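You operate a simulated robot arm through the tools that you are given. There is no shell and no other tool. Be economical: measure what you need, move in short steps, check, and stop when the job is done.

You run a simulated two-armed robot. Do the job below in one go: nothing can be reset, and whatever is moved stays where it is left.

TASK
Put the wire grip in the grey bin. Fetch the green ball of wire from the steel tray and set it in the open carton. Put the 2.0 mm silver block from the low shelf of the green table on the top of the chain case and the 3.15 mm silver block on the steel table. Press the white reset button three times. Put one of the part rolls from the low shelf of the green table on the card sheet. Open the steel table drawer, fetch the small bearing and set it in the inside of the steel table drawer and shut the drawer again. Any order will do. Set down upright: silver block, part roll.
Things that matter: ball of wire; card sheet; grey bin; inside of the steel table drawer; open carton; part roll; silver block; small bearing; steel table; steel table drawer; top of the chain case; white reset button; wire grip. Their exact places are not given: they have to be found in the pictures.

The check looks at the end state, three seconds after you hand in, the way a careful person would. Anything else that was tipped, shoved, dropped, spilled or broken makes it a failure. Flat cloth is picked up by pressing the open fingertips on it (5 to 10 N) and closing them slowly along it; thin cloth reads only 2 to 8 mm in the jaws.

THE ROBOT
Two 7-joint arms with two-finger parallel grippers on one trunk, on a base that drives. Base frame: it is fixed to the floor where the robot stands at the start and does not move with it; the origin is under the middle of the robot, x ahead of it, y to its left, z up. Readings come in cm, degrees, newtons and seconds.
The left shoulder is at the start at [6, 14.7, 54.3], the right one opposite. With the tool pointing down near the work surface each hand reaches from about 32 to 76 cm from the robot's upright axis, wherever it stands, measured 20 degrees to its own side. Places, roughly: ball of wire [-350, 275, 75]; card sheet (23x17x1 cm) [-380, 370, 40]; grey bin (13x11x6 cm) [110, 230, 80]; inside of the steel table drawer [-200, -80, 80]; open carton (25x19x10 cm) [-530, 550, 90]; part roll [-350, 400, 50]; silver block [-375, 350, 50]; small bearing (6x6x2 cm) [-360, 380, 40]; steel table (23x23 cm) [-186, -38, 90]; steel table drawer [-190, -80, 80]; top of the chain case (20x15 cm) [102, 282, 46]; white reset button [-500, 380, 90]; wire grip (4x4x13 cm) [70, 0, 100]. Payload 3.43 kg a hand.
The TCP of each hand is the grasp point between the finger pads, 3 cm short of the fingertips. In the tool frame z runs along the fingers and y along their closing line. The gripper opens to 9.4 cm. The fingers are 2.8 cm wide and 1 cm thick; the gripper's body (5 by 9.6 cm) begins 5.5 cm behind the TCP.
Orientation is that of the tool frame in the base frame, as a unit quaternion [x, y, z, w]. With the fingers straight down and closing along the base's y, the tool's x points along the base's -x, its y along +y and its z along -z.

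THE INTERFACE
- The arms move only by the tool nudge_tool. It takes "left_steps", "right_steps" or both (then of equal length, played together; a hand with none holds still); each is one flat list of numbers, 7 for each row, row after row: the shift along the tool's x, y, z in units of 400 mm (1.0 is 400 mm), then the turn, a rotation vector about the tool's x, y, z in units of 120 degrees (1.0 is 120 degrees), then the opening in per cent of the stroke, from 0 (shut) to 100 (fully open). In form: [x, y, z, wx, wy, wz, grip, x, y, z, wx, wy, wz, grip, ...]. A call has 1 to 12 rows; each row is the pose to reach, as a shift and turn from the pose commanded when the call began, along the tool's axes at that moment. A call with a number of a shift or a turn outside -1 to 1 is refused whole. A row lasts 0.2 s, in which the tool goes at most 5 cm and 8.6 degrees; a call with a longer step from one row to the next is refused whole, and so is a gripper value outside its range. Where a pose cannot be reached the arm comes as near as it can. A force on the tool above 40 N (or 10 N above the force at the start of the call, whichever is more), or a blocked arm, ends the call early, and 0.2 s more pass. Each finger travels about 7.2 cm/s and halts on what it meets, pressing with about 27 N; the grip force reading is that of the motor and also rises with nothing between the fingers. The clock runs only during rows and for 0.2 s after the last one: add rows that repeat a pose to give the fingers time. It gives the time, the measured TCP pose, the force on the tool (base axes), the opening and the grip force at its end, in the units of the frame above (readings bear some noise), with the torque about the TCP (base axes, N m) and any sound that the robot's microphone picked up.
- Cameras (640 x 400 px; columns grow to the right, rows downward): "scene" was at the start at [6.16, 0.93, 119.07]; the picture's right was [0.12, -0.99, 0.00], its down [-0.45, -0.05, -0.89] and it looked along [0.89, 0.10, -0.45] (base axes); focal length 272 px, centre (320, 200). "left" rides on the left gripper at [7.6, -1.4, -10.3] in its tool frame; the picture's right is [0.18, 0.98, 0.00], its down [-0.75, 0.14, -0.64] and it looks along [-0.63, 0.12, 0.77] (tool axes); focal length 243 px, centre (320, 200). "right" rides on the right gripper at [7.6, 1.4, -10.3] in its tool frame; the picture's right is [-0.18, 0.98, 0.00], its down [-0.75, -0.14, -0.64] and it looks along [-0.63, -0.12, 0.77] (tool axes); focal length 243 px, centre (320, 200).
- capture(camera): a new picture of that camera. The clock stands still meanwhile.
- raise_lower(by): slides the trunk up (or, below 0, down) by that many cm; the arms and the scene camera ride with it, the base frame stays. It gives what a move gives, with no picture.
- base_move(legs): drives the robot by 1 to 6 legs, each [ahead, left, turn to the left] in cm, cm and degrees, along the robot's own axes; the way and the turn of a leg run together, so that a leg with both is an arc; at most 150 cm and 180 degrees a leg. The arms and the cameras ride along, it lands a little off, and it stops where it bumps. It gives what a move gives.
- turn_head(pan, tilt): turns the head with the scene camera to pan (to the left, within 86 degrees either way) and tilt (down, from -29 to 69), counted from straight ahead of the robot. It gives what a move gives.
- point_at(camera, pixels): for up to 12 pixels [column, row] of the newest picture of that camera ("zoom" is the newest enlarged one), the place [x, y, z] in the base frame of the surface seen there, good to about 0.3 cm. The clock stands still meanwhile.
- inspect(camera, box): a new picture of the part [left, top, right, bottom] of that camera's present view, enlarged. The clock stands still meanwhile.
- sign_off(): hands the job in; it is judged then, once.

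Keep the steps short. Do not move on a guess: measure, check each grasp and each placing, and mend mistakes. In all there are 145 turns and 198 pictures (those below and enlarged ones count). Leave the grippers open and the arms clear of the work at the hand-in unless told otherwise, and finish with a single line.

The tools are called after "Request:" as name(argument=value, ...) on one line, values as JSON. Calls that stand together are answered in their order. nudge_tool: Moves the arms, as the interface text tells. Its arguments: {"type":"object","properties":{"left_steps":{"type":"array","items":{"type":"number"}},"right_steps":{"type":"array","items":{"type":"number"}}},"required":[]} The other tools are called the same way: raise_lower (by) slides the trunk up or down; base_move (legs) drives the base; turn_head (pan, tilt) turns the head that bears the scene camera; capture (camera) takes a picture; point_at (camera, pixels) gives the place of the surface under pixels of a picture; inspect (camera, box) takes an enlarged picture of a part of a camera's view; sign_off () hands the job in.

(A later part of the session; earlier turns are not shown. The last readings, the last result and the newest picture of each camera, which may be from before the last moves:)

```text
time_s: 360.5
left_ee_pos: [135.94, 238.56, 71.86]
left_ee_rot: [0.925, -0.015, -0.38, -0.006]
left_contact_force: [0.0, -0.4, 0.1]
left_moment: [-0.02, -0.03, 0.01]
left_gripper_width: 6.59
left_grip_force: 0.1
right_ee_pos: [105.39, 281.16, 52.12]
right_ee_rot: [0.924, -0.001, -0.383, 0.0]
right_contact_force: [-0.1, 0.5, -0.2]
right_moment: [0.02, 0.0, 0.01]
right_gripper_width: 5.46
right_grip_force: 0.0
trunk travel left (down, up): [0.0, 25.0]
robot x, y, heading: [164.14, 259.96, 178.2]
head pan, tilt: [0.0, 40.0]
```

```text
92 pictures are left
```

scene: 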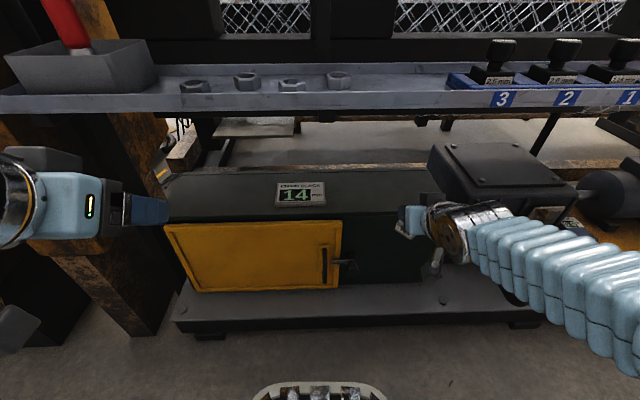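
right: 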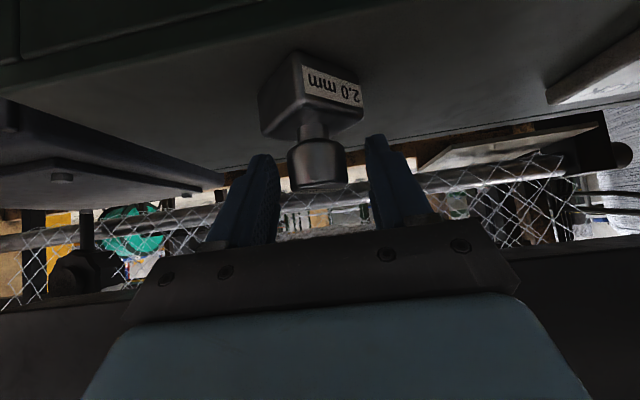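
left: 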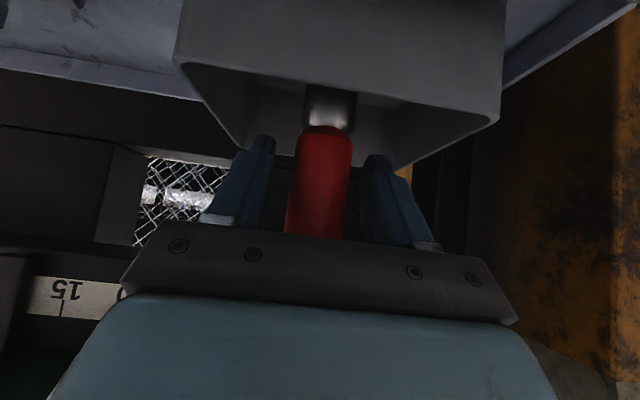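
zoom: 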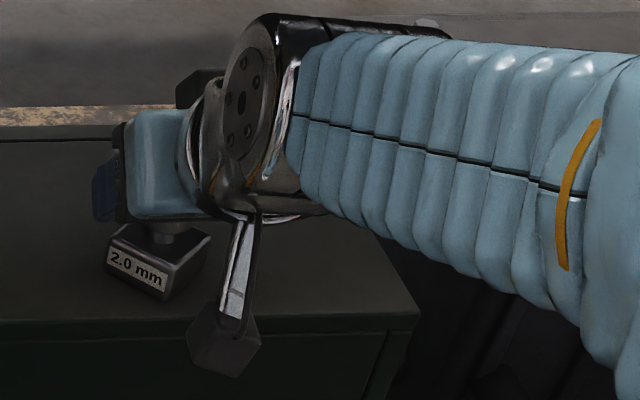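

Upright on the chain case. Withdraw backwards and slightly up.

Request:
nudge_tool(right_steps=[0.05, 0, -0.08, 0, 0, 0, 58, 0.123, 0, -0.156, 0, 0, 0, 58, 0.196, 0, -0.234, 0, 0, 0, 58, 0.27, 0, -0.312, 0, 0, 0, 58, 0.343, 0, -0.39, 0, 0, 0, 58, 0.415, 0, -0.468, 0, 0, 0, 58])

Request:
inspect(camera="scene", box=[320, 120, 520, 250])

```text
time_s: 361.9
left_ee_pos: [135.86, 238.6, 71.84]
left_ee_rot: [0.925, -0.015, -0.38, -0.006]
left_contact_force: [0.8, 0.8, -0.2]
left_moment: [0.03, -0.01, 0.0]
left_gripper_width: 6.61
left_grip_force: 0.1
right_ee_pos: [130.54, 281.0, 53.76]
right_ee_rot: [0.924, 0.0, -0.384, 0.0]
right_contact_force: [-0.6, -0.6, 0.7]
right_moment: [0.0, -0.01, 0.01]
right_gripper_width: 5.45
right_grip_force: 0.0
trunk travel left (down, up): [0.0, 25.0]
robot x, y, heading: [164.41, 259.89, 177.8]
head pan, tilt: [0.0, 40.0]
```

```text
3.08 times, centred on (420, 185) of scene
```

zoom: 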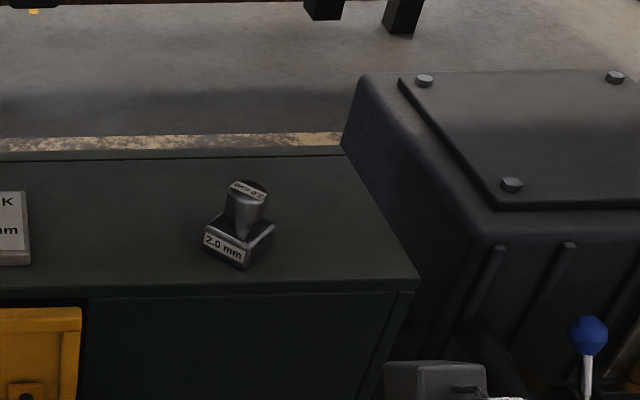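

Block stands upright on the case. Raise the trunk and drive back north round the loom.

Request:
raise_lower(by=25)

Request:
base_move(legs=[[-14, 0, 0], [0, 0, -88], [130, 0, 0], [130, 0, 0], [126, 0, 0], [0, 0, 90]])

Request:
turn_head(pan=0, tilt=20)

Request:
capture(camera="scene")

```text
time_s: 364.5
left_ee_pos: [135.85, 238.59, 96.79]
left_ee_rot: [0.925, -0.015, -0.38, -0.006]
left_contact_force: [-0.8, -0.6, 0.3]
left_moment: [0.02, 0.01, 0.01]
left_gripper_width: 6.58
left_grip_force: 0.1
right_ee_pos: [130.38, 280.93, 78.75]
right_ee_rot: [0.924, -0.001, -0.382, 0.0]
right_contact_force: [-0.3, -0.2, 0.6]
right_moment: [0.02, -0.01, 0.0]
right_gripper_width: 5.47
right_grip_force: 0.1
trunk travel left (down, up): [-25.0, 0.0]
robot x, y, heading: [164.01, 260.19, 177.9]
head pan, tilt: [0.0, 40.0]
```

```text
time_s: 391.6
left_ee_pos: [152.25, 623.01, 96.89]
left_ee_rot: [0.925, 0.009, -0.381, 0.003]
left_contact_force: [-0.4, 0.2, 0.2]
left_moment: [0.01, 0.0, 0.03]
left_gripper_width: 6.58
left_grip_force: 0.1
right_ee_pos: [144.57, 665.31, 78.66]
right_ee_rot: [0.923, 0.023, -0.383, 0.009]
right_contact_force: [-0.5, -0.2, -0.8]
right_moment: [0.0, -0.01, 0.01]
right_gripper_width: 5.46
right_grip_force: 0.0
trunk travel left (down, up): [-25.0, 0.0]
robot x, y, heading: [179.06, 646.38, -178.9]
head pan, tilt: [0.0, 40.0]
```

```text
time_s: 392.5
left_ee_pos: [152.34, 623.22, 96.78]
left_ee_rot: [0.924, 0.009, -0.381, 0.004]
left_contact_force: [0.0, -0.1, 0.1]
left_moment: [0.01, 0.0, 0.01]
left_gripper_width: 6.59
left_grip_force: 0.0
right_ee_pos: [144.72, 665.18, 78.74]
right_ee_rot: [0.924, 0.023, -0.382, 0.01]
right_contact_force: [0.2, -0.4, 0.0]
right_moment: [0.02, 0.02, 0.0]
right_gripper_width: 5.46
right_grip_force: 0.2
trunk travel left (down, up): [-25.0, 0.0]
robot x, y, heading: [179.74, 646.18, -179.1]
head pan, tilt: [0.0, 20.0]
```

```text
90 pictures are left
```

scene: 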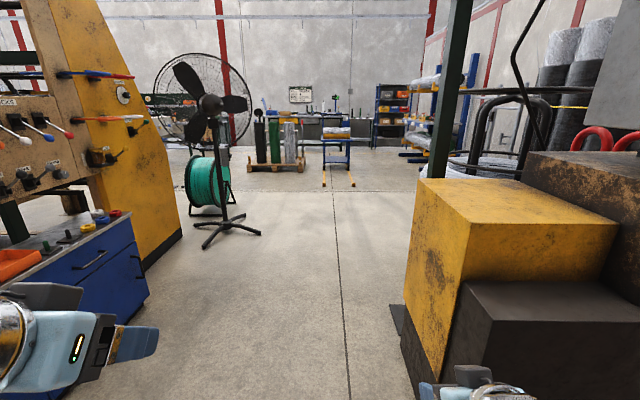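

Measure gap between blue cart and yellow block.

Request:
point_at(camera="scene", pixels=[[148, 295], [135, 230], [418, 390], [405, 290], [465, 260], [262, 233], [205, 245], [325, 186], [353, 184], [425, 180]])

```text
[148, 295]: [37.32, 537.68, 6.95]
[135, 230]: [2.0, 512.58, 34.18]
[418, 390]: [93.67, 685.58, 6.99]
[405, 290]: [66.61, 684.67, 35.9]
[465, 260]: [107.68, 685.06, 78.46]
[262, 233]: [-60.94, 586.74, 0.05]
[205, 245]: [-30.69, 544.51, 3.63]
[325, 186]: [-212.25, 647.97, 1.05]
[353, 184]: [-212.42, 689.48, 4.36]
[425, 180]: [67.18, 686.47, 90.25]
```

Gap is fine. Drive west along y≈636, then shift to y≈614 and on to x≈-221.

Request:
base_move(legs=[[0, 10, -0.9], [150, 0, 0], [150, 0, 0], [25, 0, 0], [0, 22, 0], [72, 0, 0]])

Request:
turn_head(pan=60, tilt=25)

Request:
capture(camera="scene")

```text
time_s: 413.8
left_ee_pos: [-243.22, 593.32, 96.88]
left_ee_rot: [0.925, 0.002, -0.38, 0.001]
left_contact_force: [0.5, 0.3, -0.4]
left_moment: [0.0, 0.03, 0.02]
left_gripper_width: 6.61
left_grip_force: 0.0
right_ee_pos: [-250.08, 635.36, 78.7]
right_ee_rot: [0.924, 0.017, -0.382, 0.006]
right_contact_force: [0.1, 1.0, 0.5]
right_moment: [-0.01, 0.01, 0.0]
right_gripper_width: 5.44
right_grip_force: 0.0
trunk travel left (down, up): [-25.0, 0.0]
robot x, y, heading: [-216.05, 615.92, -180.1]
head pan, tilt: [0.0, 20.0]
```

```text
time_s: 415.1
left_ee_pos: [-243.12, 593.34, 96.82]
left_ee_rot: [0.925, 0.002, -0.381, 0.001]
left_contact_force: [0.1, 0.4, 0.3]
left_moment: [0.04, -0.02, 0.01]
left_gripper_width: 6.59
left_grip_force: 0.0
right_ee_pos: [-250.16, 635.46, 78.78]
right_ee_rot: [0.924, 0.016, -0.383, 0.007]
right_contact_force: [1.1, -1.1, 0.3]
right_moment: [-0.02, -0.03, 0.02]
right_gripper_width: 5.43
right_grip_force: 0.1
trunk travel left (down, up): [-25.0, 0.0]
robot x, y, heading: [-215.26, 616.12, -179.9]
head pan, tilt: [60.0, 25.0]
```

```text
89 pictures are left
```

scene: 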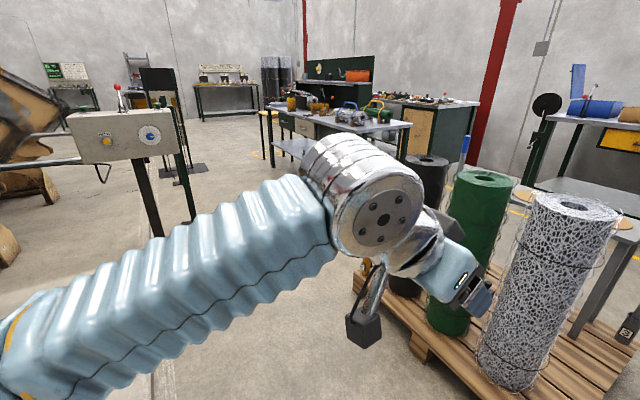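

Strafe left to y≈474, forward, turn to face -y, and go down the corridor.

Request:
base_move(legs=[[0, 142, 0], [48, 0, 0], [0, 0, 90], [0, -32, 0]])

Request:
turn_head(pan=0, tilt=30)

Request:
capture(camera="scene")

```text
time_s: 430.1
left_ee_pos: [-275.21, 448.43, 96.88]
left_ee_rot: [0.658, 0.649, -0.272, 0.268]
left_contact_force: [-0.1, -0.4, -0.3]
left_moment: [0.02, -0.04, -0.01]
left_gripper_width: 6.6
left_grip_force: 0.1
right_ee_pos: [-317.47, 442.32, 78.73]
right_ee_rot: [0.648, 0.659, -0.269, 0.272]
right_contact_force: [0.1, -0.5, -0.6]
right_moment: [0.0, 0.03, 0.01]
right_gripper_width: 5.44
right_grip_force: 0.1
trunk travel left (down, up): [-25.0, 0.0]
robot x, y, heading: [-297.33, 476.21, -91.1]
head pan, tilt: [60.0, 25.0]
```

```text
time_s: 431.4
left_ee_pos: [-275.24, 448.58, 96.74]
left_ee_rot: [0.658, 0.649, -0.271, 0.268]
left_contact_force: [0.3, 0.5, 0.7]
left_moment: [0.0, -0.03, -0.01]
left_gripper_width: 6.56
left_grip_force: 0.0
right_ee_pos: [-317.5, 442.31, 78.68]
right_ee_rot: [0.647, 0.659, -0.269, 0.273]
right_contact_force: [0.3, -0.4, 0.0]
right_moment: [-0.01, -0.01, -0.01]
right_gripper_width: 5.45
right_grip_force: 0.0
trunk travel left (down, up): [-25.0, 0.0]
robot x, y, heading: [-297.17, 476.19, -91.1]
head pan, tilt: [0.0, 30.0]
```

```text
88 pictures are left
```

scene: 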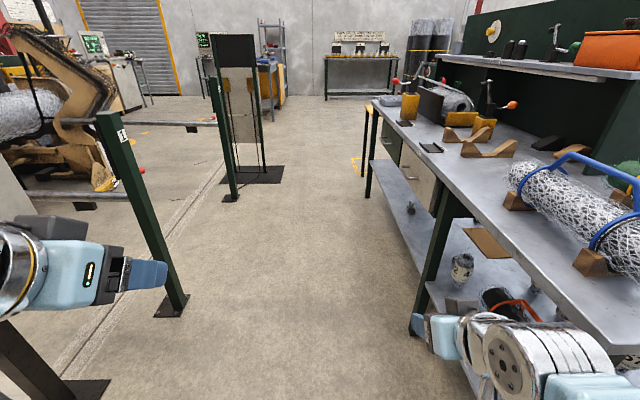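

Corridor clear. Drive south to y≈101, sidestep to x≈-450, turn around to +y.

Request:
base_move(legs=[[0, 0, 1.1], [150, 0, 0], [150, 0, 0], [75, 0, 0], [0, -150, 0], [0, 0, 179]])

Request:
capture(camera="scene")

```text
time_s: 464.4
left_ee_pos: [-478.06, 132.12, 96.69]
left_ee_rot: [0.667, -0.641, -0.275, -0.263]
left_contact_force: [1.2, -0.5, 0.2]
left_moment: [-0.02, 0.0, 0.02]
left_gripper_width: 6.57
left_grip_force: 0.0
right_ee_pos: [-436.14, 140.46, 78.79]
right_ee_rot: [0.676, -0.63, -0.279, -0.262]
right_contact_force: [-0.2, 0.0, 0.2]
right_moment: [-0.01, 0.04, -0.04]
right_gripper_width: 5.44
right_grip_force: 0.1
trunk travel left (down, up): [-25.0, 0.0]
robot x, y, heading: [-454.54, 105.6, 92.2]
head pan, tilt: [0.0, 30.0]
```

```text
87 pictures are left
```

scene: 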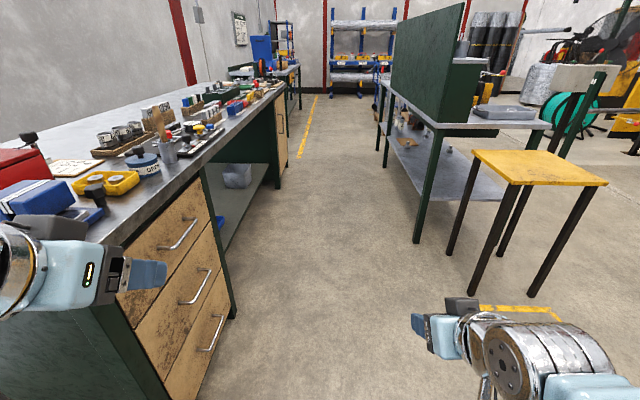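

Straighten, move up the aisle to y≈398 and face the shelf.

Request:
base_move(legs=[[0, -6, -2.2], [150, 0, 0], [142, 0, 0], [0, 0, -90]])

Request:
raise_lower(by=-20)

Request:
turn_head(pan=0, tilt=42)

Request:
capture(camera="scene")

```text
time_s: 482.9
left_ee_pos: [-425.0, 422.68, 96.85]
left_ee_rot: [-0.025, 0.925, 0.01, 0.38]
left_contact_force: [-0.4, -0.7, 0.4]
left_moment: [-0.03, 0.01, -0.02]
left_gripper_width: 6.57
left_grip_force: 0.0
right_ee_pos: [-415.82, 381.07, 78.76]
right_ee_rot: [-0.041, 0.923, 0.016, 0.382]
right_contact_force: [0.5, 0.6, 1.1]
right_moment: [0.0, 0.03, 0.0]
right_gripper_width: 5.42
right_grip_force: 0.0
trunk travel left (down, up): [-25.0, 0.0]
robot x, y, heading: [-450.99, 398.58, 2.9]
head pan, tilt: [0.0, 30.0]
```

```text
time_s: 485.1
left_ee_pos: [-425.08, 422.67, 76.74]
left_ee_rot: [-0.025, 0.924, 0.01, 0.38]
left_contact_force: [0.7, -0.8, 0.1]
left_moment: [0.0, -0.01, 0.03]
left_gripper_width: 6.58
left_grip_force: 0.0
right_ee_pos: [-415.72, 381.06, 58.87]
right_ee_rot: [-0.04, 0.923, 0.016, 0.382]
right_contact_force: [0.9, 0.6, -1.1]
right_moment: [-0.01, -0.01, 0.0]
right_gripper_width: 5.47
right_grip_force: 0.1
trunk travel left (down, up): [-5.0, 20.0]
robot x, y, heading: [-451.2, 398.91, 2.9]
head pan, tilt: [0.0, 30.0]
```

```text
time_s: 485.8
left_ee_pos: [-425.07, 422.75, 76.78]
left_ee_rot: [-0.025, 0.925, 0.01, 0.38]
left_contact_force: [0.0, 0.0, 0.2]
left_moment: [0.0, -0.01, 0.0]
left_gripper_width: 6.57
left_grip_force: 0.1
right_ee_pos: [-415.78, 381.0, 58.83]
right_ee_rot: [-0.039, 0.923, 0.015, 0.383]
right_contact_force: [-0.1, 0.3, 0.1]
right_moment: [-0.02, -0.03, 0.0]
right_gripper_width: 5.43
right_grip_force: 0.0
trunk travel left (down, up): [-5.0, 20.0]
robot x, y, heading: [-451.33, 398.85, 2.9]
head pan, tilt: [0.0, 42.0]
```

```text
86 pictures are left
```

scene: 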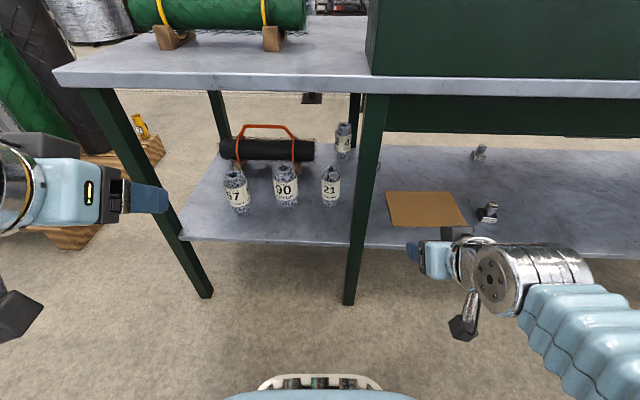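

Zoom on the rolls and measure.

Request:
inspect(camera="scene", box=[210, 140, 370, 240])

Request:
point_at(camera="zoom", pixels=[[305, 200], [270, 200], [340, 200], [305, 130], [305, 255], [305, 275], [105, 210], [485, 200], [452, 200], [515, 200], [300, 110], [140, 200]])

```text
4.00 times, centred on (290, 190) of scene
```

zoom: 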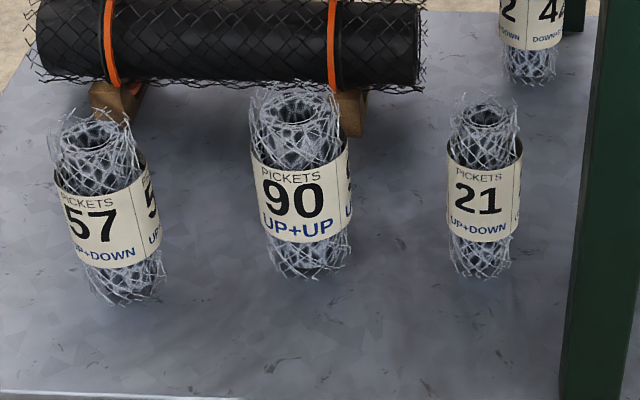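

```text
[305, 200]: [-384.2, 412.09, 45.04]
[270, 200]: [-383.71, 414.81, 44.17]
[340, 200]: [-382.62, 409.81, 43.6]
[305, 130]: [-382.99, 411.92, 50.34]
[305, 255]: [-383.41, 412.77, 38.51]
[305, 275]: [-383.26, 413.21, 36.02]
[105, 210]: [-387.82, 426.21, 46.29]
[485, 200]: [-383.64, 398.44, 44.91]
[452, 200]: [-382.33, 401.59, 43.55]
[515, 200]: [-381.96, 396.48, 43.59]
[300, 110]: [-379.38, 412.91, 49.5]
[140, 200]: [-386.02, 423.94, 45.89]
```

Roll 21 (dia ≈5.6 cm, centre ≈(-380.9,399)) suits. Lower trunk, yaw the left hand 23° right and bring it down in front of the shelf.

Request:
raise_lower(by=-5)

Request:
nudge_tool(left_steps=[0, 0, 0, 0.045, 0, 0.045, 70, 0, 0, 0, 0.09, 0, 0.09, 70, 0, 0, 0, 0.1355, 0, 0.1355, 70, 0, 0, 0, 0.1355, 0, 0.1355, 70])

Request:
nudge_tool(left_steps=[-0.0166, -0.0224, 0.1125, 0, 0, 0, 70, -0.033, -0.045, 0.225, 0, 0, 0, 70, -0.05, -0.067, 0.3375, 0, 0, 0, 70, -0.066, -0.09, 0.45, 0, 0, 0, 70, -0.083, -0.112, 0.5625, 0, 0, 0, 70, -0.1, -0.134, 0.675, 0, 0, 0, 70, -0.116, -0.157, 0.7875, 0, 0, 0, 70, -0.1326, -0.179, 0.9, 0, 0, 0, 70])

Request:
capture(camera="left")

Request:
capture(camera="scene")

```text
time_s: 486.8
left_ee_pos: [-424.9, 422.68, 71.81]
left_ee_rot: [-0.025, 0.924, 0.01, 0.38]
left_contact_force: [0.6, -0.9, -0.2]
left_moment: [0.0, -0.02, 0.0]
left_gripper_width: 6.58
left_grip_force: 0.0
right_ee_pos: [-415.73, 380.96, 53.62]
right_ee_rot: [-0.04, 0.923, 0.015, 0.382]
right_contact_force: [-0.3, -0.3, 0.5]
right_moment: [-0.01, 0.01, -0.01]
right_gripper_width: 5.47
right_grip_force: 0.0
trunk travel left (down, up): [0.0, 25.0]
robot x, y, heading: [-451.27, 398.84, 3.1]
head pan, tilt: [0.0, 42.0]
```

```text
time_s: 487.8
left_ee_pos: [-425.03, 422.7, 71.88]
left_ee_rot: [0.158, 0.911, -0.066, 0.375]
left_contact_force: [0.0, -0.5, -0.4]
left_moment: [-0.01, 0.02, 0.02]
left_gripper_width: 6.57
left_grip_force: 0.2
right_ee_pos: [-415.88, 380.95, 53.88]
right_ee_rot: [-0.041, 0.923, 0.016, 0.383]
right_contact_force: [0.3, 1.1, -0.1]
right_moment: [0.0, 0.0, -0.01]
right_gripper_width: 5.44
right_grip_force: 0.0
trunk travel left (down, up): [0.0, 25.0]
robot x, y, heading: [-451.09, 398.67, 3.2]
head pan, tilt: [0.0, 42.0]
```

```text
time_s: 489.6
left_ee_pos: [-400.27, 405.85, 50.18]
left_ee_rot: [0.159, 0.911, -0.067, 0.375]
left_contact_force: [-0.6, 0.1, 0.1]
left_moment: [-0.02, -0.03, -0.04]
left_gripper_width: 6.57
left_grip_force: 0.0
right_ee_pos: [-415.8, 380.99, 53.81]
right_ee_rot: [-0.04, 0.923, 0.017, 0.383]
right_contact_force: [1.0, -0.2, 0.2]
right_moment: [0.0, 0.01, -0.03]
right_gripper_width: 5.45
right_grip_force: 0.1
trunk travel left (down, up): [0.0, 25.0]
robot x, y, heading: [-451.15, 398.83, 2.9]
head pan, tilt: [0.0, 42.0]
```

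```text
84 pictures are left
```

left: 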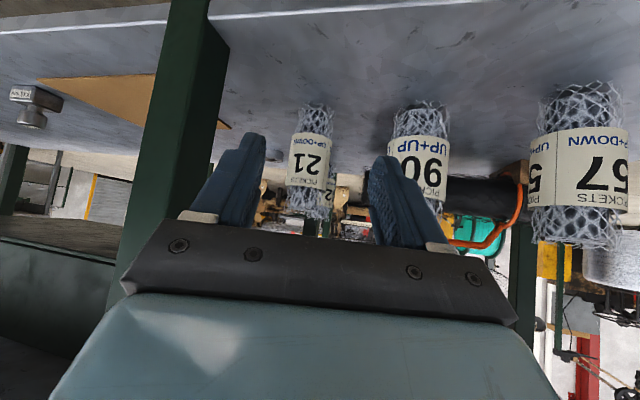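

```text
83 pictures are left
```

scene: 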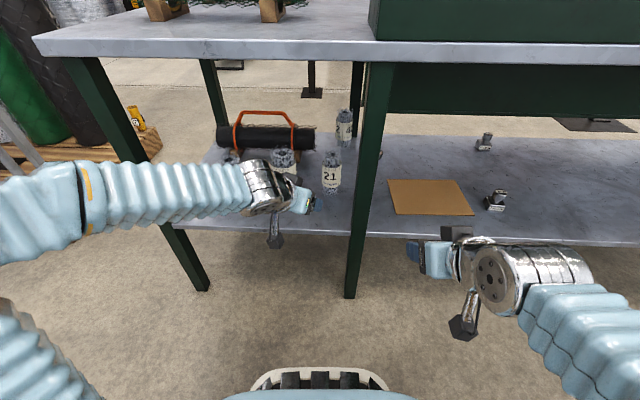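

Measure roll 21 from the hand view.

Request:
point_at(camera="left", pixels=[[310, 160], [292, 160], [328, 160], [310, 118], [310, 205], [395, 160], [205, 110]])

```text
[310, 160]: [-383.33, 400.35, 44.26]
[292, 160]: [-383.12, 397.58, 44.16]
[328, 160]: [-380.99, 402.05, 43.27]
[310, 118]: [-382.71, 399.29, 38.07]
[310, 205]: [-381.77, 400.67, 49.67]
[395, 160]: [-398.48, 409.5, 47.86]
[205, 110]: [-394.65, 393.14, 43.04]
```

Approach roll 21 with a 7.5 cm opening.

Request:
nudge_tool(left_steps=[-0.025, 0.003, 0.117, 0, 0, 0, 80, -0.05, 0.006, 0.233, 0, 0, 0, 80, -0.124, 0.009, 0.308, 0, 0, 0, 80, -0.198, 0.0125, 0.382, 0, 0, 0, 80, -0.269, 0.0125, 0.4525, 0, 0, 0, 80, -0.269, 0.0125, 0.4525, 0, 0, 0, 80])

Request:
capture(camera="left")

```text
time_s: 491.0
left_ee_pos: [-380.6, 399.6, 45.0]
left_ee_rot: [0.159, 0.911, -0.067, 0.375]
left_contact_force: [0.1, 0.2, -0.3]
left_moment: [-0.02, -0.02, 0.0]
left_gripper_width: 7.53
left_grip_force: 0.0
right_ee_pos: [-415.79, 380.91, 53.7]
right_ee_rot: [-0.04, 0.923, 0.016, 0.382]
right_contact_force: [1.0, 0.4, 0.4]
right_moment: [-0.01, -0.02, -0.03]
right_gripper_width: 5.44
right_grip_force: 0.0
trunk travel left (down, up): [0.0, 25.0]
robot x, y, heading: [-451.28, 398.99, 3.2]
head pan, tilt: [0.0, 42.0]
```

```text
82 pictures are left
```

left: 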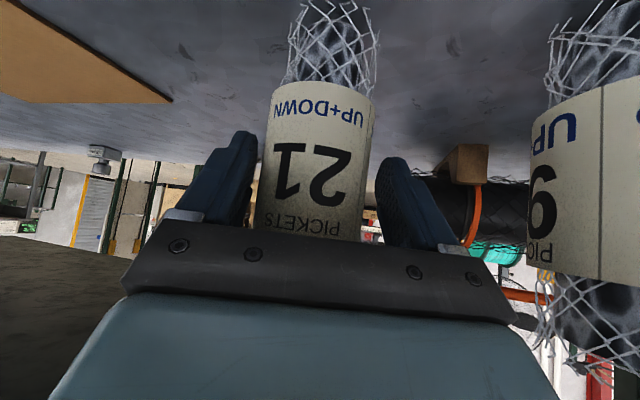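

Straddled. Close on it.

Request:
nudge_tool(left_steps=[0, 0, 0, 0, 0, 0, 65, 0, 0, 0, 0, 0, 0, 55, 0, 0, 0, 0, 0, 0, 45, 0, 0, 0, 0, 0, 0, 35, 0, 0, 0, 0, 0, 0, 35])

Request:
nudge_tool(left_steps=[-0.03, 0, -0.03, 0, 0, 0, 35, -0.06, 0, -0.06, 0, 0, 0, 35])

Request:
capture(camera="left")

```text
time_s: 492.2
left_ee_pos: [-380.7, 399.6, 44.96]
left_ee_rot: [0.16, 0.91, -0.067, 0.376]
left_contact_force: [-0.2, -0.7, 0.5]
left_moment: [-0.03, -0.07, 0.01]
left_gripper_width: 5.74
left_grip_force: 27.4
right_ee_pos: [-415.7, 381.02, 53.69]
right_ee_rot: [-0.04, 0.923, 0.016, 0.383]
right_contact_force: [0.2, 0.1, -0.1]
right_moment: [0.02, 0.03, -0.01]
right_gripper_width: 5.45
right_grip_force: 0.1
trunk travel left (down, up): [0.0, 25.0]
robot x, y, heading: [-450.84, 398.58, 2.9]
head pan, tilt: [0.0, 42.0]
```

```text
time_s: 492.8
left_ee_pos: [-380.7, 399.48, 48.36]
left_ee_rot: [0.158, 0.911, -0.066, 0.374]
left_contact_force: [0.2, 0.7, -2.0]
left_moment: [0.01, -0.02, 0.0]
left_gripper_width: 5.73
left_grip_force: 27.1
right_ee_pos: [-415.84, 381.01, 53.77]
right_ee_rot: [-0.041, 0.923, 0.016, 0.383]
right_contact_force: [-0.3, -0.4, 0.0]
right_moment: [0.01, 0.0, 0.03]
right_gripper_width: 5.45
right_grip_force: 0.1
trunk travel left (down, up): [0.0, 25.0]
robot x, y, heading: [-451.48, 398.72, 2.8]
head pan, tilt: [0.0, 42.0]
```

```text
81 pictures are left
```

left: 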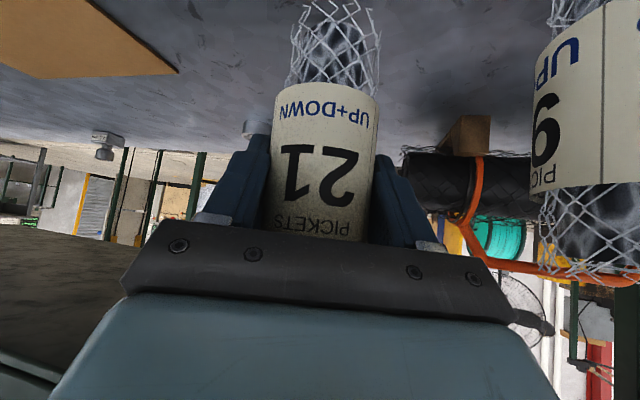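

Roll held upright. Withdraw 28 cm, then strafe the base right 33 cm toward the card.

Request:
nudge_tool(left_steps=[0.083, 0, -0.083, 0, 0, 0, 35, 0.166, 0, -0.166, 0, 0, 0, 35, 0.249, 0, -0.249, 0, 0, 0, 35, 0.332, 0, -0.332, 0, 0, 0, 35, 0.415, 0, -0.415, 0, 0, 0, 35, 0.495, 0, -0.495, 0, 0, 0, 35])

Request:
base_move(legs=[[0, -33, -2.9]])

Request:
capture(camera="scene")

```text
time_s: 494.2
left_ee_pos: [-407.07, 408.99, 48.53]
left_ee_rot: [0.16, 0.911, -0.067, 0.374]
left_contact_force: [-0.3, 0.0, -2.0]
left_moment: [-0.01, -0.01, 0.02]
left_gripper_width: 5.73
left_grip_force: 27.1
right_ee_pos: [-415.77, 380.94, 53.75]
right_ee_rot: [-0.039, 0.923, 0.016, 0.383]
right_contact_force: [-0.1, 0.4, -0.7]
right_moment: [-0.01, 0.02, -0.03]
right_gripper_width: 5.46
right_grip_force: 0.0
trunk travel left (down, up): [0.0, 25.0]
robot x, y, heading: [-450.78, 398.52, 3.2]
head pan, tilt: [0.0, 42.0]
```

```text
time_s: 496.4
left_ee_pos: [-405.42, 373.78, 48.49]
left_ee_rot: [0.18, 0.907, -0.075, 0.373]
left_contact_force: [-0.5, 0.8, -1.7]
left_moment: [-0.02, 0.01, -0.04]
left_gripper_width: 5.7
left_grip_force: 27.1
right_ee_pos: [-415.58, 346.17, 53.83]
right_ee_rot: [-0.018, 0.924, 0.007, 0.383]
right_contact_force: [1.0, -0.5, -0.5]
right_moment: [-0.02, 0.0, -0.03]
right_gripper_width: 5.43
right_grip_force: 0.0
trunk travel left (down, up): [0.0, 25.0]
robot x, y, heading: [-450.24, 365.46, 0.0]
head pan, tilt: [0.0, 42.0]
```

```text
80 pictures are left
```

scene: 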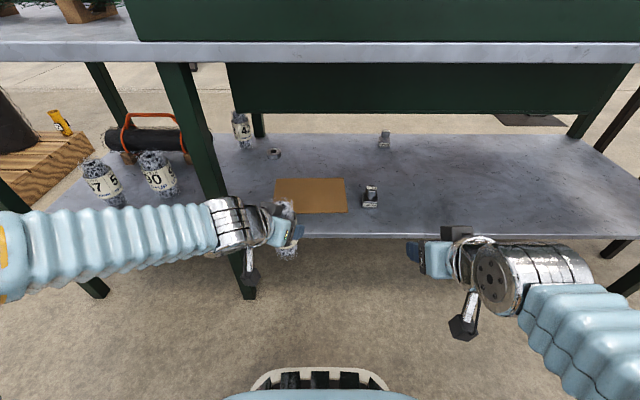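

Measure the card edges and 3.15 block, bearing from here.

Request:
inspect(camera="scene", box=[230, 110, 410, 240])

Request:
point_at(camera="zoom", pixels=[[170, 250], [400, 250], [405, 360], [300, 360], [300, 300], [230, 280], [498, 320], [498, 275], [160, 140], [160, 165], [145, 150], [180, 150]])

```text
3.08 times, centred on (320, 175) of scene
```

zoom: 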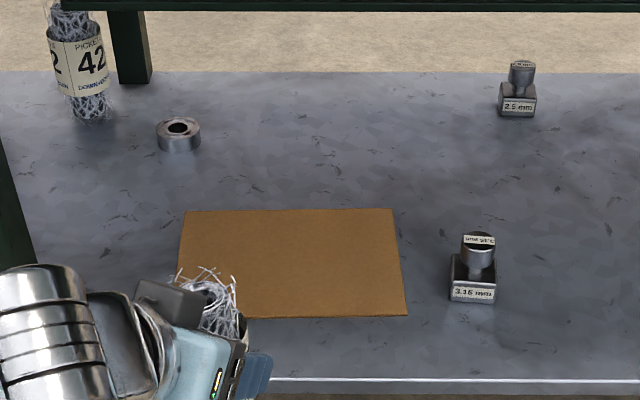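

```text
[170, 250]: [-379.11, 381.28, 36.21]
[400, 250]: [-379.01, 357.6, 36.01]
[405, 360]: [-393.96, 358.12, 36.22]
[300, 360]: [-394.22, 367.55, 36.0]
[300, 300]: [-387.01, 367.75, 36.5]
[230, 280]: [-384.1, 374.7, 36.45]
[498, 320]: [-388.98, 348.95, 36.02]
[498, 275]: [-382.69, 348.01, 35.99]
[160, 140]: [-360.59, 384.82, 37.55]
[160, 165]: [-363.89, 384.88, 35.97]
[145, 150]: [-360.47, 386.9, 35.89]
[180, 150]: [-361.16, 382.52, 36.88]
```

Move the roll over the card centre (-380.5, 368.5).

Request:
nudge_tool(left_steps=[-0.074, 0.02, 0.074, 0, 0, 0, 35, -0.148, 0.04, 0.148, 0, 0, 0, 35, -0.222, 0.06, 0.222, 0, 0, 0, 35, -0.296, 0.08, 0.296, 0, 0, 0, 35, -0.37, 0.1, 0.37, 0, 0, 0, 35, -0.442, 0.116, 0.442, 0, 0, 0, 35, -0.417, 0.116, 0.467, 0, 0, 0, 35, -0.397, 0.116, 0.487, 0, 0, 0, 35])

Request:
inspect(camera="scene", box=[230, 110, 410, 240])

Request:
capture(camera="left")

```text
time_s: 498.1
left_ee_pos: [-380.64, 368.57, 45.79]
left_ee_rot: [0.18, 0.907, -0.076, 0.374]
left_contact_force: [0.2, 0.0, -1.3]
left_moment: [0.02, -0.02, 0.01]
left_gripper_width: 5.75
left_grip_force: 27.2
right_ee_pos: [-415.53, 346.06, 53.65]
right_ee_rot: [-0.017, 0.924, 0.006, 0.383]
right_contact_force: [-0.2, -0.6, -0.7]
right_moment: [0.0, 0.01, -0.02]
right_gripper_width: 5.45
right_grip_force: 0.2
trunk travel left (down, up): [0.0, 25.0]
robot x, y, heading: [-450.31, 365.69, 0.2]
head pan, tilt: [0.0, 42.0]
```

```text
3.08 times, centred on (320, 175) of scene
```

zoom: 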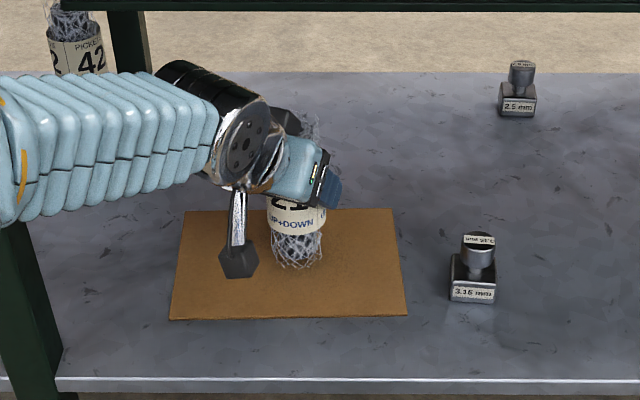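

```text
77 pictures are left
```

left: 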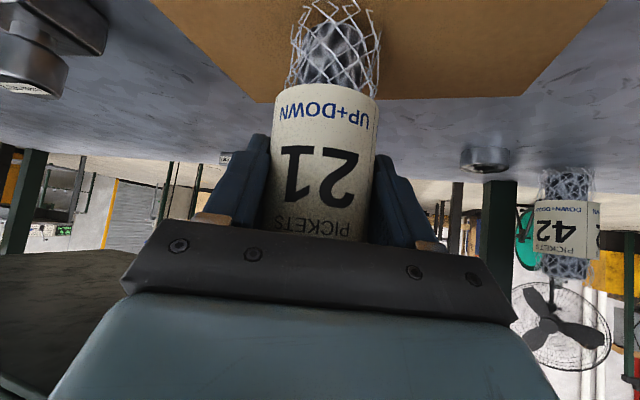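

Centred over the card. Lower slowly by 3–5 mm to contact.

Request:
nudge_tool(left_steps=[0.0018, 0, 0.0018, 0, 0, 0, 35, 0.0036, 0, 0.0036, 0, 0, 0, 35, 0.0053, 0, 0.0053, 0, 0, 0, 35, 0.0065, 0, 0.0065, 0, 0, 0, 35])

```text
time_s: 499.1
left_ee_pos: [-380.83, 368.66, 45.54]
left_ee_rot: [0.18, 0.907, -0.074, 0.374]
left_contact_force: [0.0, 0.1, -1.7]
left_moment: [0.0, -0.05, -0.01]
left_gripper_width: 5.75
left_grip_force: 26.5
right_ee_pos: [-415.65, 346.18, 53.66]
right_ee_rot: [-0.018, 0.924, 0.007, 0.382]
right_contact_force: [-0.7, -0.4, 0.5]
right_moment: [0.03, 0.0, 0.0]
right_gripper_width: 5.48
right_grip_force: 0.0
trunk travel left (down, up): [0.0, 25.0]
robot x, y, heading: [-450.2, 365.17, 0.2]
head pan, tilt: [0.0, 42.0]
```

Nearly there; two mm more.

Request:
nudge_tool(left_steps=[0.0018, 0, 0.0018, 0, 0, 0, 35, 0.0036, 0, 0.0036, 0, 0, 0, 35, 0.0036, 0, 0.0036, 0, 0, 0, 35])

```text
time_s: 499.9
left_ee_pos: [-380.6, 368.55, 45.4]
left_ee_rot: [0.181, 0.907, -0.075, 0.373]
left_contact_force: [-0.7, 1.0, 2.5]
left_moment: [0.05, -0.11, -0.01]
left_gripper_width: 5.74
left_grip_force: 27.2
right_ee_pos: [-415.61, 346.16, 53.78]
right_ee_rot: [-0.018, 0.924, 0.007, 0.383]
right_contact_force: [0.3, -0.6, 0.0]
right_moment: [-0.01, 0.02, 0.03]
right_gripper_width: 5.43
right_grip_force: 0.0
trunk travel left (down, up): [0.0, 25.0]
robot x, y, heading: [-450.46, 365.51, -0.0]
head pan, tilt: [0.0, 42.0]
```

Touching (2.5 N). Open gently and withdraw along the finger heading.

Request:
nudge_tool(left_steps=[0, 0, 0, 0, 0, 0, 65, 0, 0, 0, 0, 0, 0, 75, 0, 0, 0, 0, 0, 0, 80, 0, 0, 0, 0, 0, 0, 80, 0.07, 0, -0.07, 0, 0, 0, 80, 0.14, 0, -0.14, 0, 0, 0, 80, 0.21, 0, -0.21, 0, 0, 0, 80, 0.28, 0, -0.28, 0, 0, 0, 80, 0.35, 0, -0.35, 0, 0, 0, 80, 0.42, 0, -0.42, 0, 0, 0, 80])

Request:
inspect(camera="scene", box=[230, 110, 410, 240])

```text
time_s: 502.1
left_ee_pos: [-402.67, 377.59, 45.48]
left_ee_rot: [0.18, 0.907, -0.076, 0.373]
left_contact_force: [0.3, 0.6, 0.5]
left_moment: [0.04, -0.04, -0.01]
left_gripper_width: 7.51
left_grip_force: 0.0
right_ee_pos: [-415.68, 346.13, 53.73]
right_ee_rot: [-0.018, 0.924, 0.007, 0.383]
right_contact_force: [0.0, 0.8, -0.2]
right_moment: [0.01, 0.03, -0.04]
right_gripper_width: 5.47
right_grip_force: 0.1
trunk travel left (down, up): [0.0, 25.0]
robot x, y, heading: [-450.13, 365.47, 0.6]
head pan, tilt: [0.0, 42.0]
```

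```text
3.08 times, centred on (320, 175) of scene
```

zoom: 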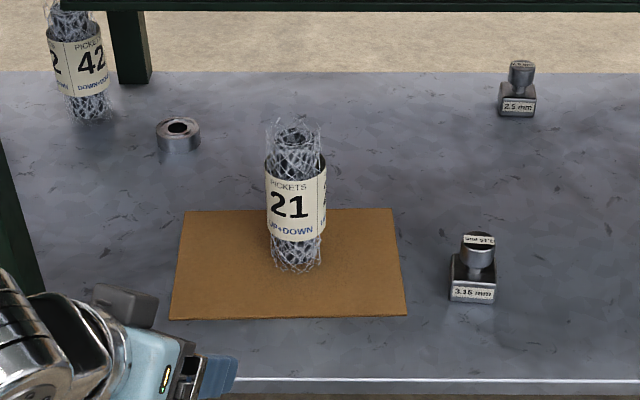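

Roll 21 stands on the card. Next the bearing at (-361,384.8): turn the left hand to yaw +10°, tilt 60° for a flat reach between leg and roll.

Request:
nudge_tool(left_steps=[0, 0, 0, -0.0433, -0.0248, -0.033, 80, 0, 0, 0, -0.0866, -0.0496, -0.066, 80, 0, 0, 0, -0.13, -0.0744, -0.099, 80, 0, 0, 0, -0.1732, -0.0992, -0.132, 80, 0, 0, 0, -0.2165, -0.124, -0.165, 80, 0, 0, 0, -0.2165, -0.124, -0.165, 80])

Request:
inspect(camera="scene", box=[250, 130, 310, 170])

Request:
point_at(camera="zoom", pixels=[[275, 180], [275, 240], [205, 230], [345, 230], [275, 265], [275, 285]])

```text
time_s: 503.6
left_ee_pos: [-402.72, 377.78, 45.17]
left_ee_rot: [-0.079, 0.863, 0.045, 0.497]
left_contact_force: [0.1, -0.6, -0.4]
left_moment: [-0.05, 0.0, 0.03]
left_gripper_width: 7.52
left_grip_force: 0.0
right_ee_pos: [-415.69, 346.06, 53.75]
right_ee_rot: [-0.018, 0.924, 0.006, 0.383]
right_contact_force: [0.6, -0.7, 0.3]
right_moment: [0.01, 0.02, -0.01]
right_gripper_width: 5.45
right_grip_force: 0.1
trunk travel left (down, up): [0.0, 25.0]
robot x, y, heading: [-450.05, 365.56, 0.2]
head pan, tilt: [0.0, 42.0]
```

```text
10.00 times, centred on (280, 150) of scene
```

zoom: 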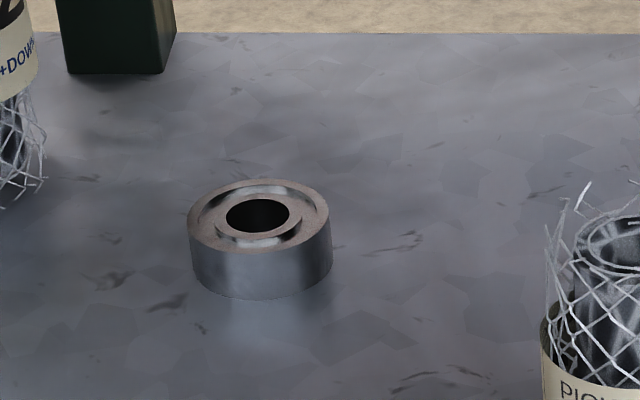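

```text
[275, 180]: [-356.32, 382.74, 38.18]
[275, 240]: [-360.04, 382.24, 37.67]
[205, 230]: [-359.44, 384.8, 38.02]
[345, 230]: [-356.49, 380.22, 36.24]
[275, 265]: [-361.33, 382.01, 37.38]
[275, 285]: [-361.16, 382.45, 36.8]
```

Bearing centre ≈ (-358.7, 383.0), dia 5.2, z 36–38. Advance 80% of the way and look.

Request:
nudge_tool(left_steps=[-0.0403, -0.03, 0.0992, 0, 0, 0, 80, -0.0805, -0.0625, 0.198, 0, 0, 0, 80, -0.121, -0.0625, 0.298, 0, 0, 0, 80, -0.161, -0.0625, 0.397, 0, 0, 0, 80, -0.201, -0.0625, 0.496, 0, 0, 0, 80, -0.2415, -0.0625, 0.595, 0, 0, 0, 80, -0.2818, -0.0625, 0.694, 0, 0, 0, 80, -0.322, -0.0625, 0.794, 0, 0, 0, 80, -0.322, -0.0625, 0.794, 0, 0, 0, 80])

Request:
capture(camera="left")

Request:
capture(camera="scene")

```text
time_s: 505.6
left_ee_pos: [-368.69, 381.01, 40.77]
left_ee_rot: [-0.076, 0.863, 0.043, 0.498]
left_contact_force: [0.3, -0.5, -0.1]
left_moment: [0.02, 0.01, -0.01]
left_gripper_width: 7.51
left_grip_force: 0.1
right_ee_pos: [-415.57, 346.06, 53.76]
right_ee_rot: [-0.018, 0.924, 0.007, 0.382]
right_contact_force: [-0.4, -0.1, 0.3]
right_moment: [0.02, 0.01, 0.02]
right_gripper_width: 5.45
right_grip_force: 0.0
trunk travel left (down, up): [0.0, 25.0]
robot x, y, heading: [-450.49, 365.5, 0.3]
head pan, tilt: [0.0, 42.0]
```

```text
74 pictures are left
```

left: 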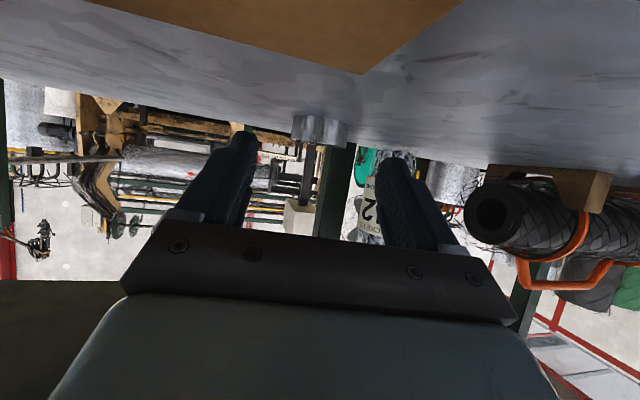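

```text
73 pictures are left
```

scene: 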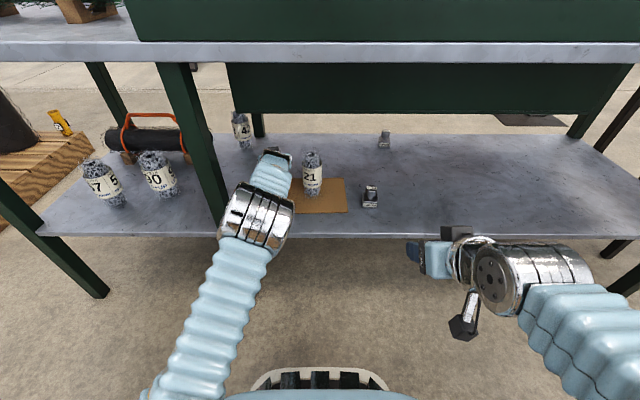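

Bearing is centred. Confirm distance.

Request:
point_at(camera="left", pixels=[[320, 130], [300, 128], [340, 130], [320, 118], [320, 140]])

```text
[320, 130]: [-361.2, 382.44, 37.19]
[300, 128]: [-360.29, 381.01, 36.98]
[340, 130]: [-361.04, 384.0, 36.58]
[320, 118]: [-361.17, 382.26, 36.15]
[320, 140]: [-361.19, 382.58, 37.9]
```

Final advance 8.4 cm and down to z≈39.2, then close.

Request:
nudge_tool(left_steps=[-0.0365, 0.003, 0.101, 0, 0, 0, 80, -0.073, 0.003, 0.202, 0, 0, 0, 80, -0.073, 0.003, 0.202, 0, 0, 0, 65, -0.073, 0.003, 0.202, 0, 0, 0, 50, -0.073, 0.003, 0.202, 0, 0, 0, 35, -0.073, 0.003, 0.202, 0, 0, 0, 30, -0.073, 0.003, 0.202, 0, 0, 0, 30])

Request:
capture(camera="left")

```text
time_s: 507.1
left_ee_pos: [-360.96, 382.87, 39.57]
left_ee_rot: [-0.077, 0.861, 0.045, 0.501]
left_contact_force: [1.6, 3.5, 34.6]
left_moment: [-0.78, 4.11, -0.05]
left_gripper_width: 5.03
left_grip_force: 27.2
left hand out of reach, approached as far as the arm can: row 2, 3, 4, 5, 6, 7
right_ee_pos: [-415.71, 346.16, 53.82]
right_ee_rot: [-0.019, 0.923, 0.007, 0.384]
right_contact_force: [0.5, 0.3, 0.0]
right_moment: [0.02, -0.01, -0.01]
right_gripper_width: 5.48
right_grip_force: 0.2
trunk travel left (down, up): [0.0, 25.0]
robot x, y, heading: [-449.92, 365.82, 0.4]
head pan, tilt: [0.0, 42.0]
```

```text
72 pictures are left
```

left: 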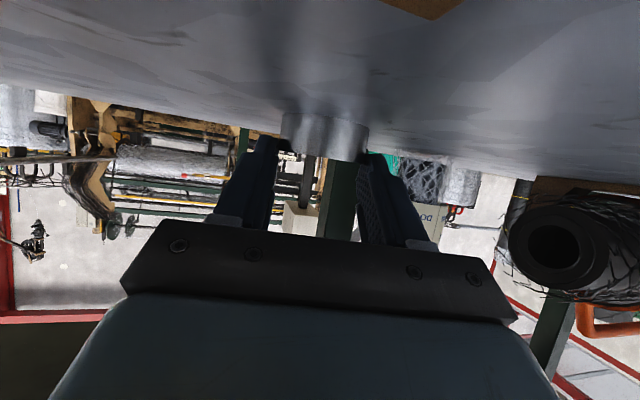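

The hand camera housing is pressing on the shelf (34 N, 12 cm behind). The bearing is gripped at 5.0 cm; lift straight up now.

Request:
nudge_tool(left_steps=[-0.021, 0, -0.0125, 0, 0, 0, 30, -0.054, 0, -0.031, 0, 0, 0, 30, -0.087, 0, -0.05, 0, 0, 0, 30])

Request:
capture(camera="left")

Request:
inspect(camera="scene", box=[230, 110, 410, 240])

```text
time_s: 507.9
left_ee_pos: [-361.37, 382.72, 42.86]
left_ee_rot: [-0.075, 0.863, 0.043, 0.497]
left_contact_force: [-0.9, 0.2, -1.9]
left_moment: [0.0, 0.0, -0.02]
left_gripper_width: 5.02
left_grip_force: 26.8
left hand out of reach, approached as far as the arm can: row 3
right_ee_pos: [-415.64, 346.06, 53.7]
right_ee_rot: [-0.018, 0.924, 0.007, 0.383]
right_contact_force: [-0.4, 0.5, 1.2]
right_moment: [0.0, -0.01, -0.02]
right_gripper_width: 5.44
right_grip_force: 0.1
trunk travel left (down, up): [0.0, 25.0]
robot x, y, heading: [-450.62, 365.59, 0.5]
head pan, tilt: [0.0, 42.0]
```

```text
71 pictures are left
```

left: 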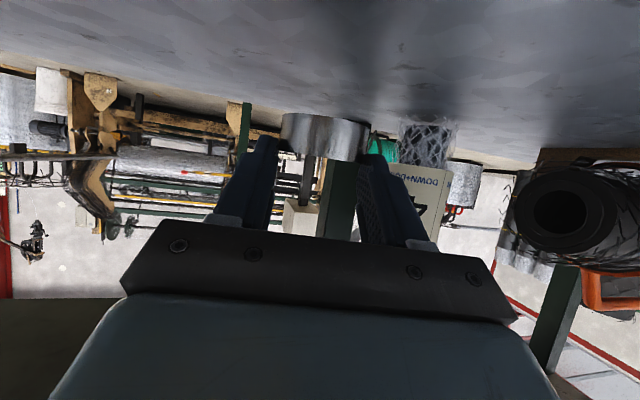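

```text
3.08 times, centred on (320, 175) of scene
```

zoom: 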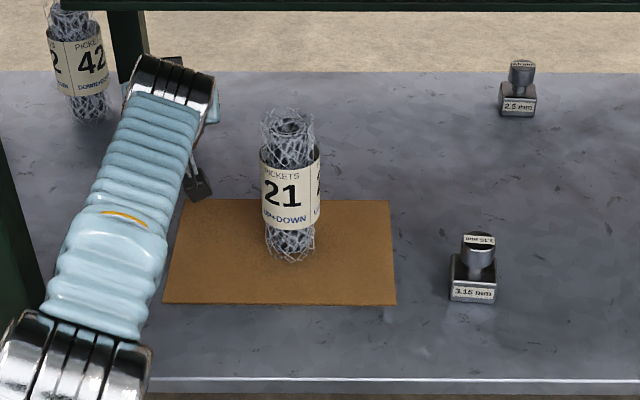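

Bearing lifted; the card slid about 1 cm but the roll still stands on it. Withdraw the left hand along its path.

Request:
nudge_tool(left_steps=[0.03, 0, -0.105, 0, 0, 0, 30, 0.075, 0, -0.2, 0, 0, 0, 30, 0.124, 0, -0.294, 0, 0, 0, 30, 0.172, 0, -0.388, 0, 0, 0, 30, 0.22, 0, -0.48, 0, 0, 0, 30, 0.268, 0, -0.574, 0, 0, 0, 30, 0.316, 0, -0.667, 0, 0, 0, 30, 0.364, 0, -0.76, 0, 0, 0, 30, 0.412, 0, -0.854, 0, 0, 0, 30, 0.46, 0, -0.947, 0, 0, 0, 30])

Request:
inspect(camera="scene", box=[230, 110, 410, 240])

Request:
point_at(camera="zoom", pixels=[[478, 240], [478, 255], [478, 268], [460, 258], [495, 258], [473, 295], [452, 290], [473, 305], [300, 303], [390, 215]])

```text
time_s: 510.1
left_ee_pos: [-402.21, 377.53, 45.5]
left_ee_rot: [-0.1, 0.864, 0.053, 0.491]
left_contact_force: [0.0, 0.4, -0.6]
left_moment: [0.0, 0.01, 0.01]
left_gripper_width: 5.02
left_grip_force: 26.8
right_ee_pos: [-415.65, 346.19, 53.75]
right_ee_rot: [-0.017, 0.924, 0.006, 0.382]
right_contact_force: [-0.3, 0.0, -0.8]
right_moment: [0.01, 0.0, 0.0]
right_gripper_width: 5.45
right_grip_force: 0.1
trunk travel left (down, up): [0.0, 25.0]
robot x, y, heading: [-450.1, 365.51, 0.6]
head pan, tilt: [0.0, 42.0]
```

```text
3.08 times, centred on (320, 175) of scene
```

zoom: 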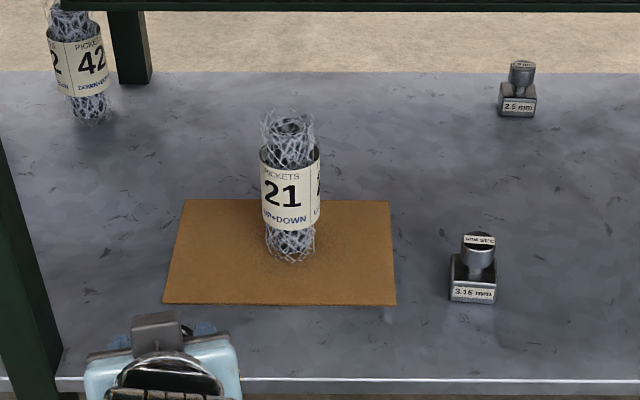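

```text
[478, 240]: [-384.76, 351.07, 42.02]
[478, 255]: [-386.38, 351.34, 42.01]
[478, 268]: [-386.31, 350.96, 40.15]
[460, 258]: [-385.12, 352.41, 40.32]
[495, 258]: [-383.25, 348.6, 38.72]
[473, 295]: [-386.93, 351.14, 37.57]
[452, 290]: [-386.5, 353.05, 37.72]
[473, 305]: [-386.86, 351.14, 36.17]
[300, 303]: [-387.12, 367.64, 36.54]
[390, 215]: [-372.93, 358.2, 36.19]
```

Pick the 3.15 block with the right hand: go in straight, opening 5.6 cm, TCP z≈42.

Request:
nudge_tool(right_steps=[-0.026, 0.02, 0.108, 0, 0, 0, 60, -0.052, 0.04, 0.217, 0, 0, 0, 60, -0.078, 0.06, 0.325, 0, 0, 0, 60, -0.104, 0.08, 0.434, 0, 0, 0, 60, -0.13, 0.094, 0.542, 0, 0, 0, 60, -0.2, 0.094, 0.613, 0, 0, 0, 60, -0.272, 0.094, 0.684, 0, 0, 0, 60, -0.343, 0.094, 0.755, 0, 0, 0, 60, -0.343, 0.094, 0.755, 0, 0, 0, 60])

Request:
capture(camera="right")

```text
time_s: 512.1
left_ee_pos: [-402.28, 377.37, 45.26]
left_ee_rot: [-0.097, 0.865, 0.054, 0.49]
left_contact_force: [-0.9, -0.1, -0.8]
left_moment: [0.01, 0.01, 0.02]
left_gripper_width: 5.01
left_grip_force: 26.6
right_ee_pos: [-384.85, 350.98, 42.02]
right_ee_rot: [-0.019, 0.924, 0.007, 0.382]
right_contact_force: [-0.6, -0.8, 0.3]
right_moment: [0.04, 0.0, -0.01]
right_gripper_width: 5.64
right_grip_force: 0.0
trunk travel left (down, up): [0.0, 25.0]
robot x, y, heading: [-450.38, 365.69, 0.2]
head pan, tilt: [0.0, 42.0]
```

```text
68 pictures are left
```

right: 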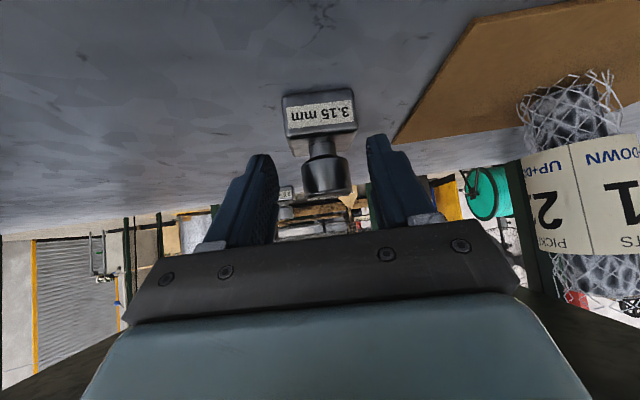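

The knob looks a little farther than planned; measure.

Request:
point_at(camera="right", pixels=[[326, 175], [326, 165], [310, 175], [342, 175], [320, 140], [326, 188]])

```text
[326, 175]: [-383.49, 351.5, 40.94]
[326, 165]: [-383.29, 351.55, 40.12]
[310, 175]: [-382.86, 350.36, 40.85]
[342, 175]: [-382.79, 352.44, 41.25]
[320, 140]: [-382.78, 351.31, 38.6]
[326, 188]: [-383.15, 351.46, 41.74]
```

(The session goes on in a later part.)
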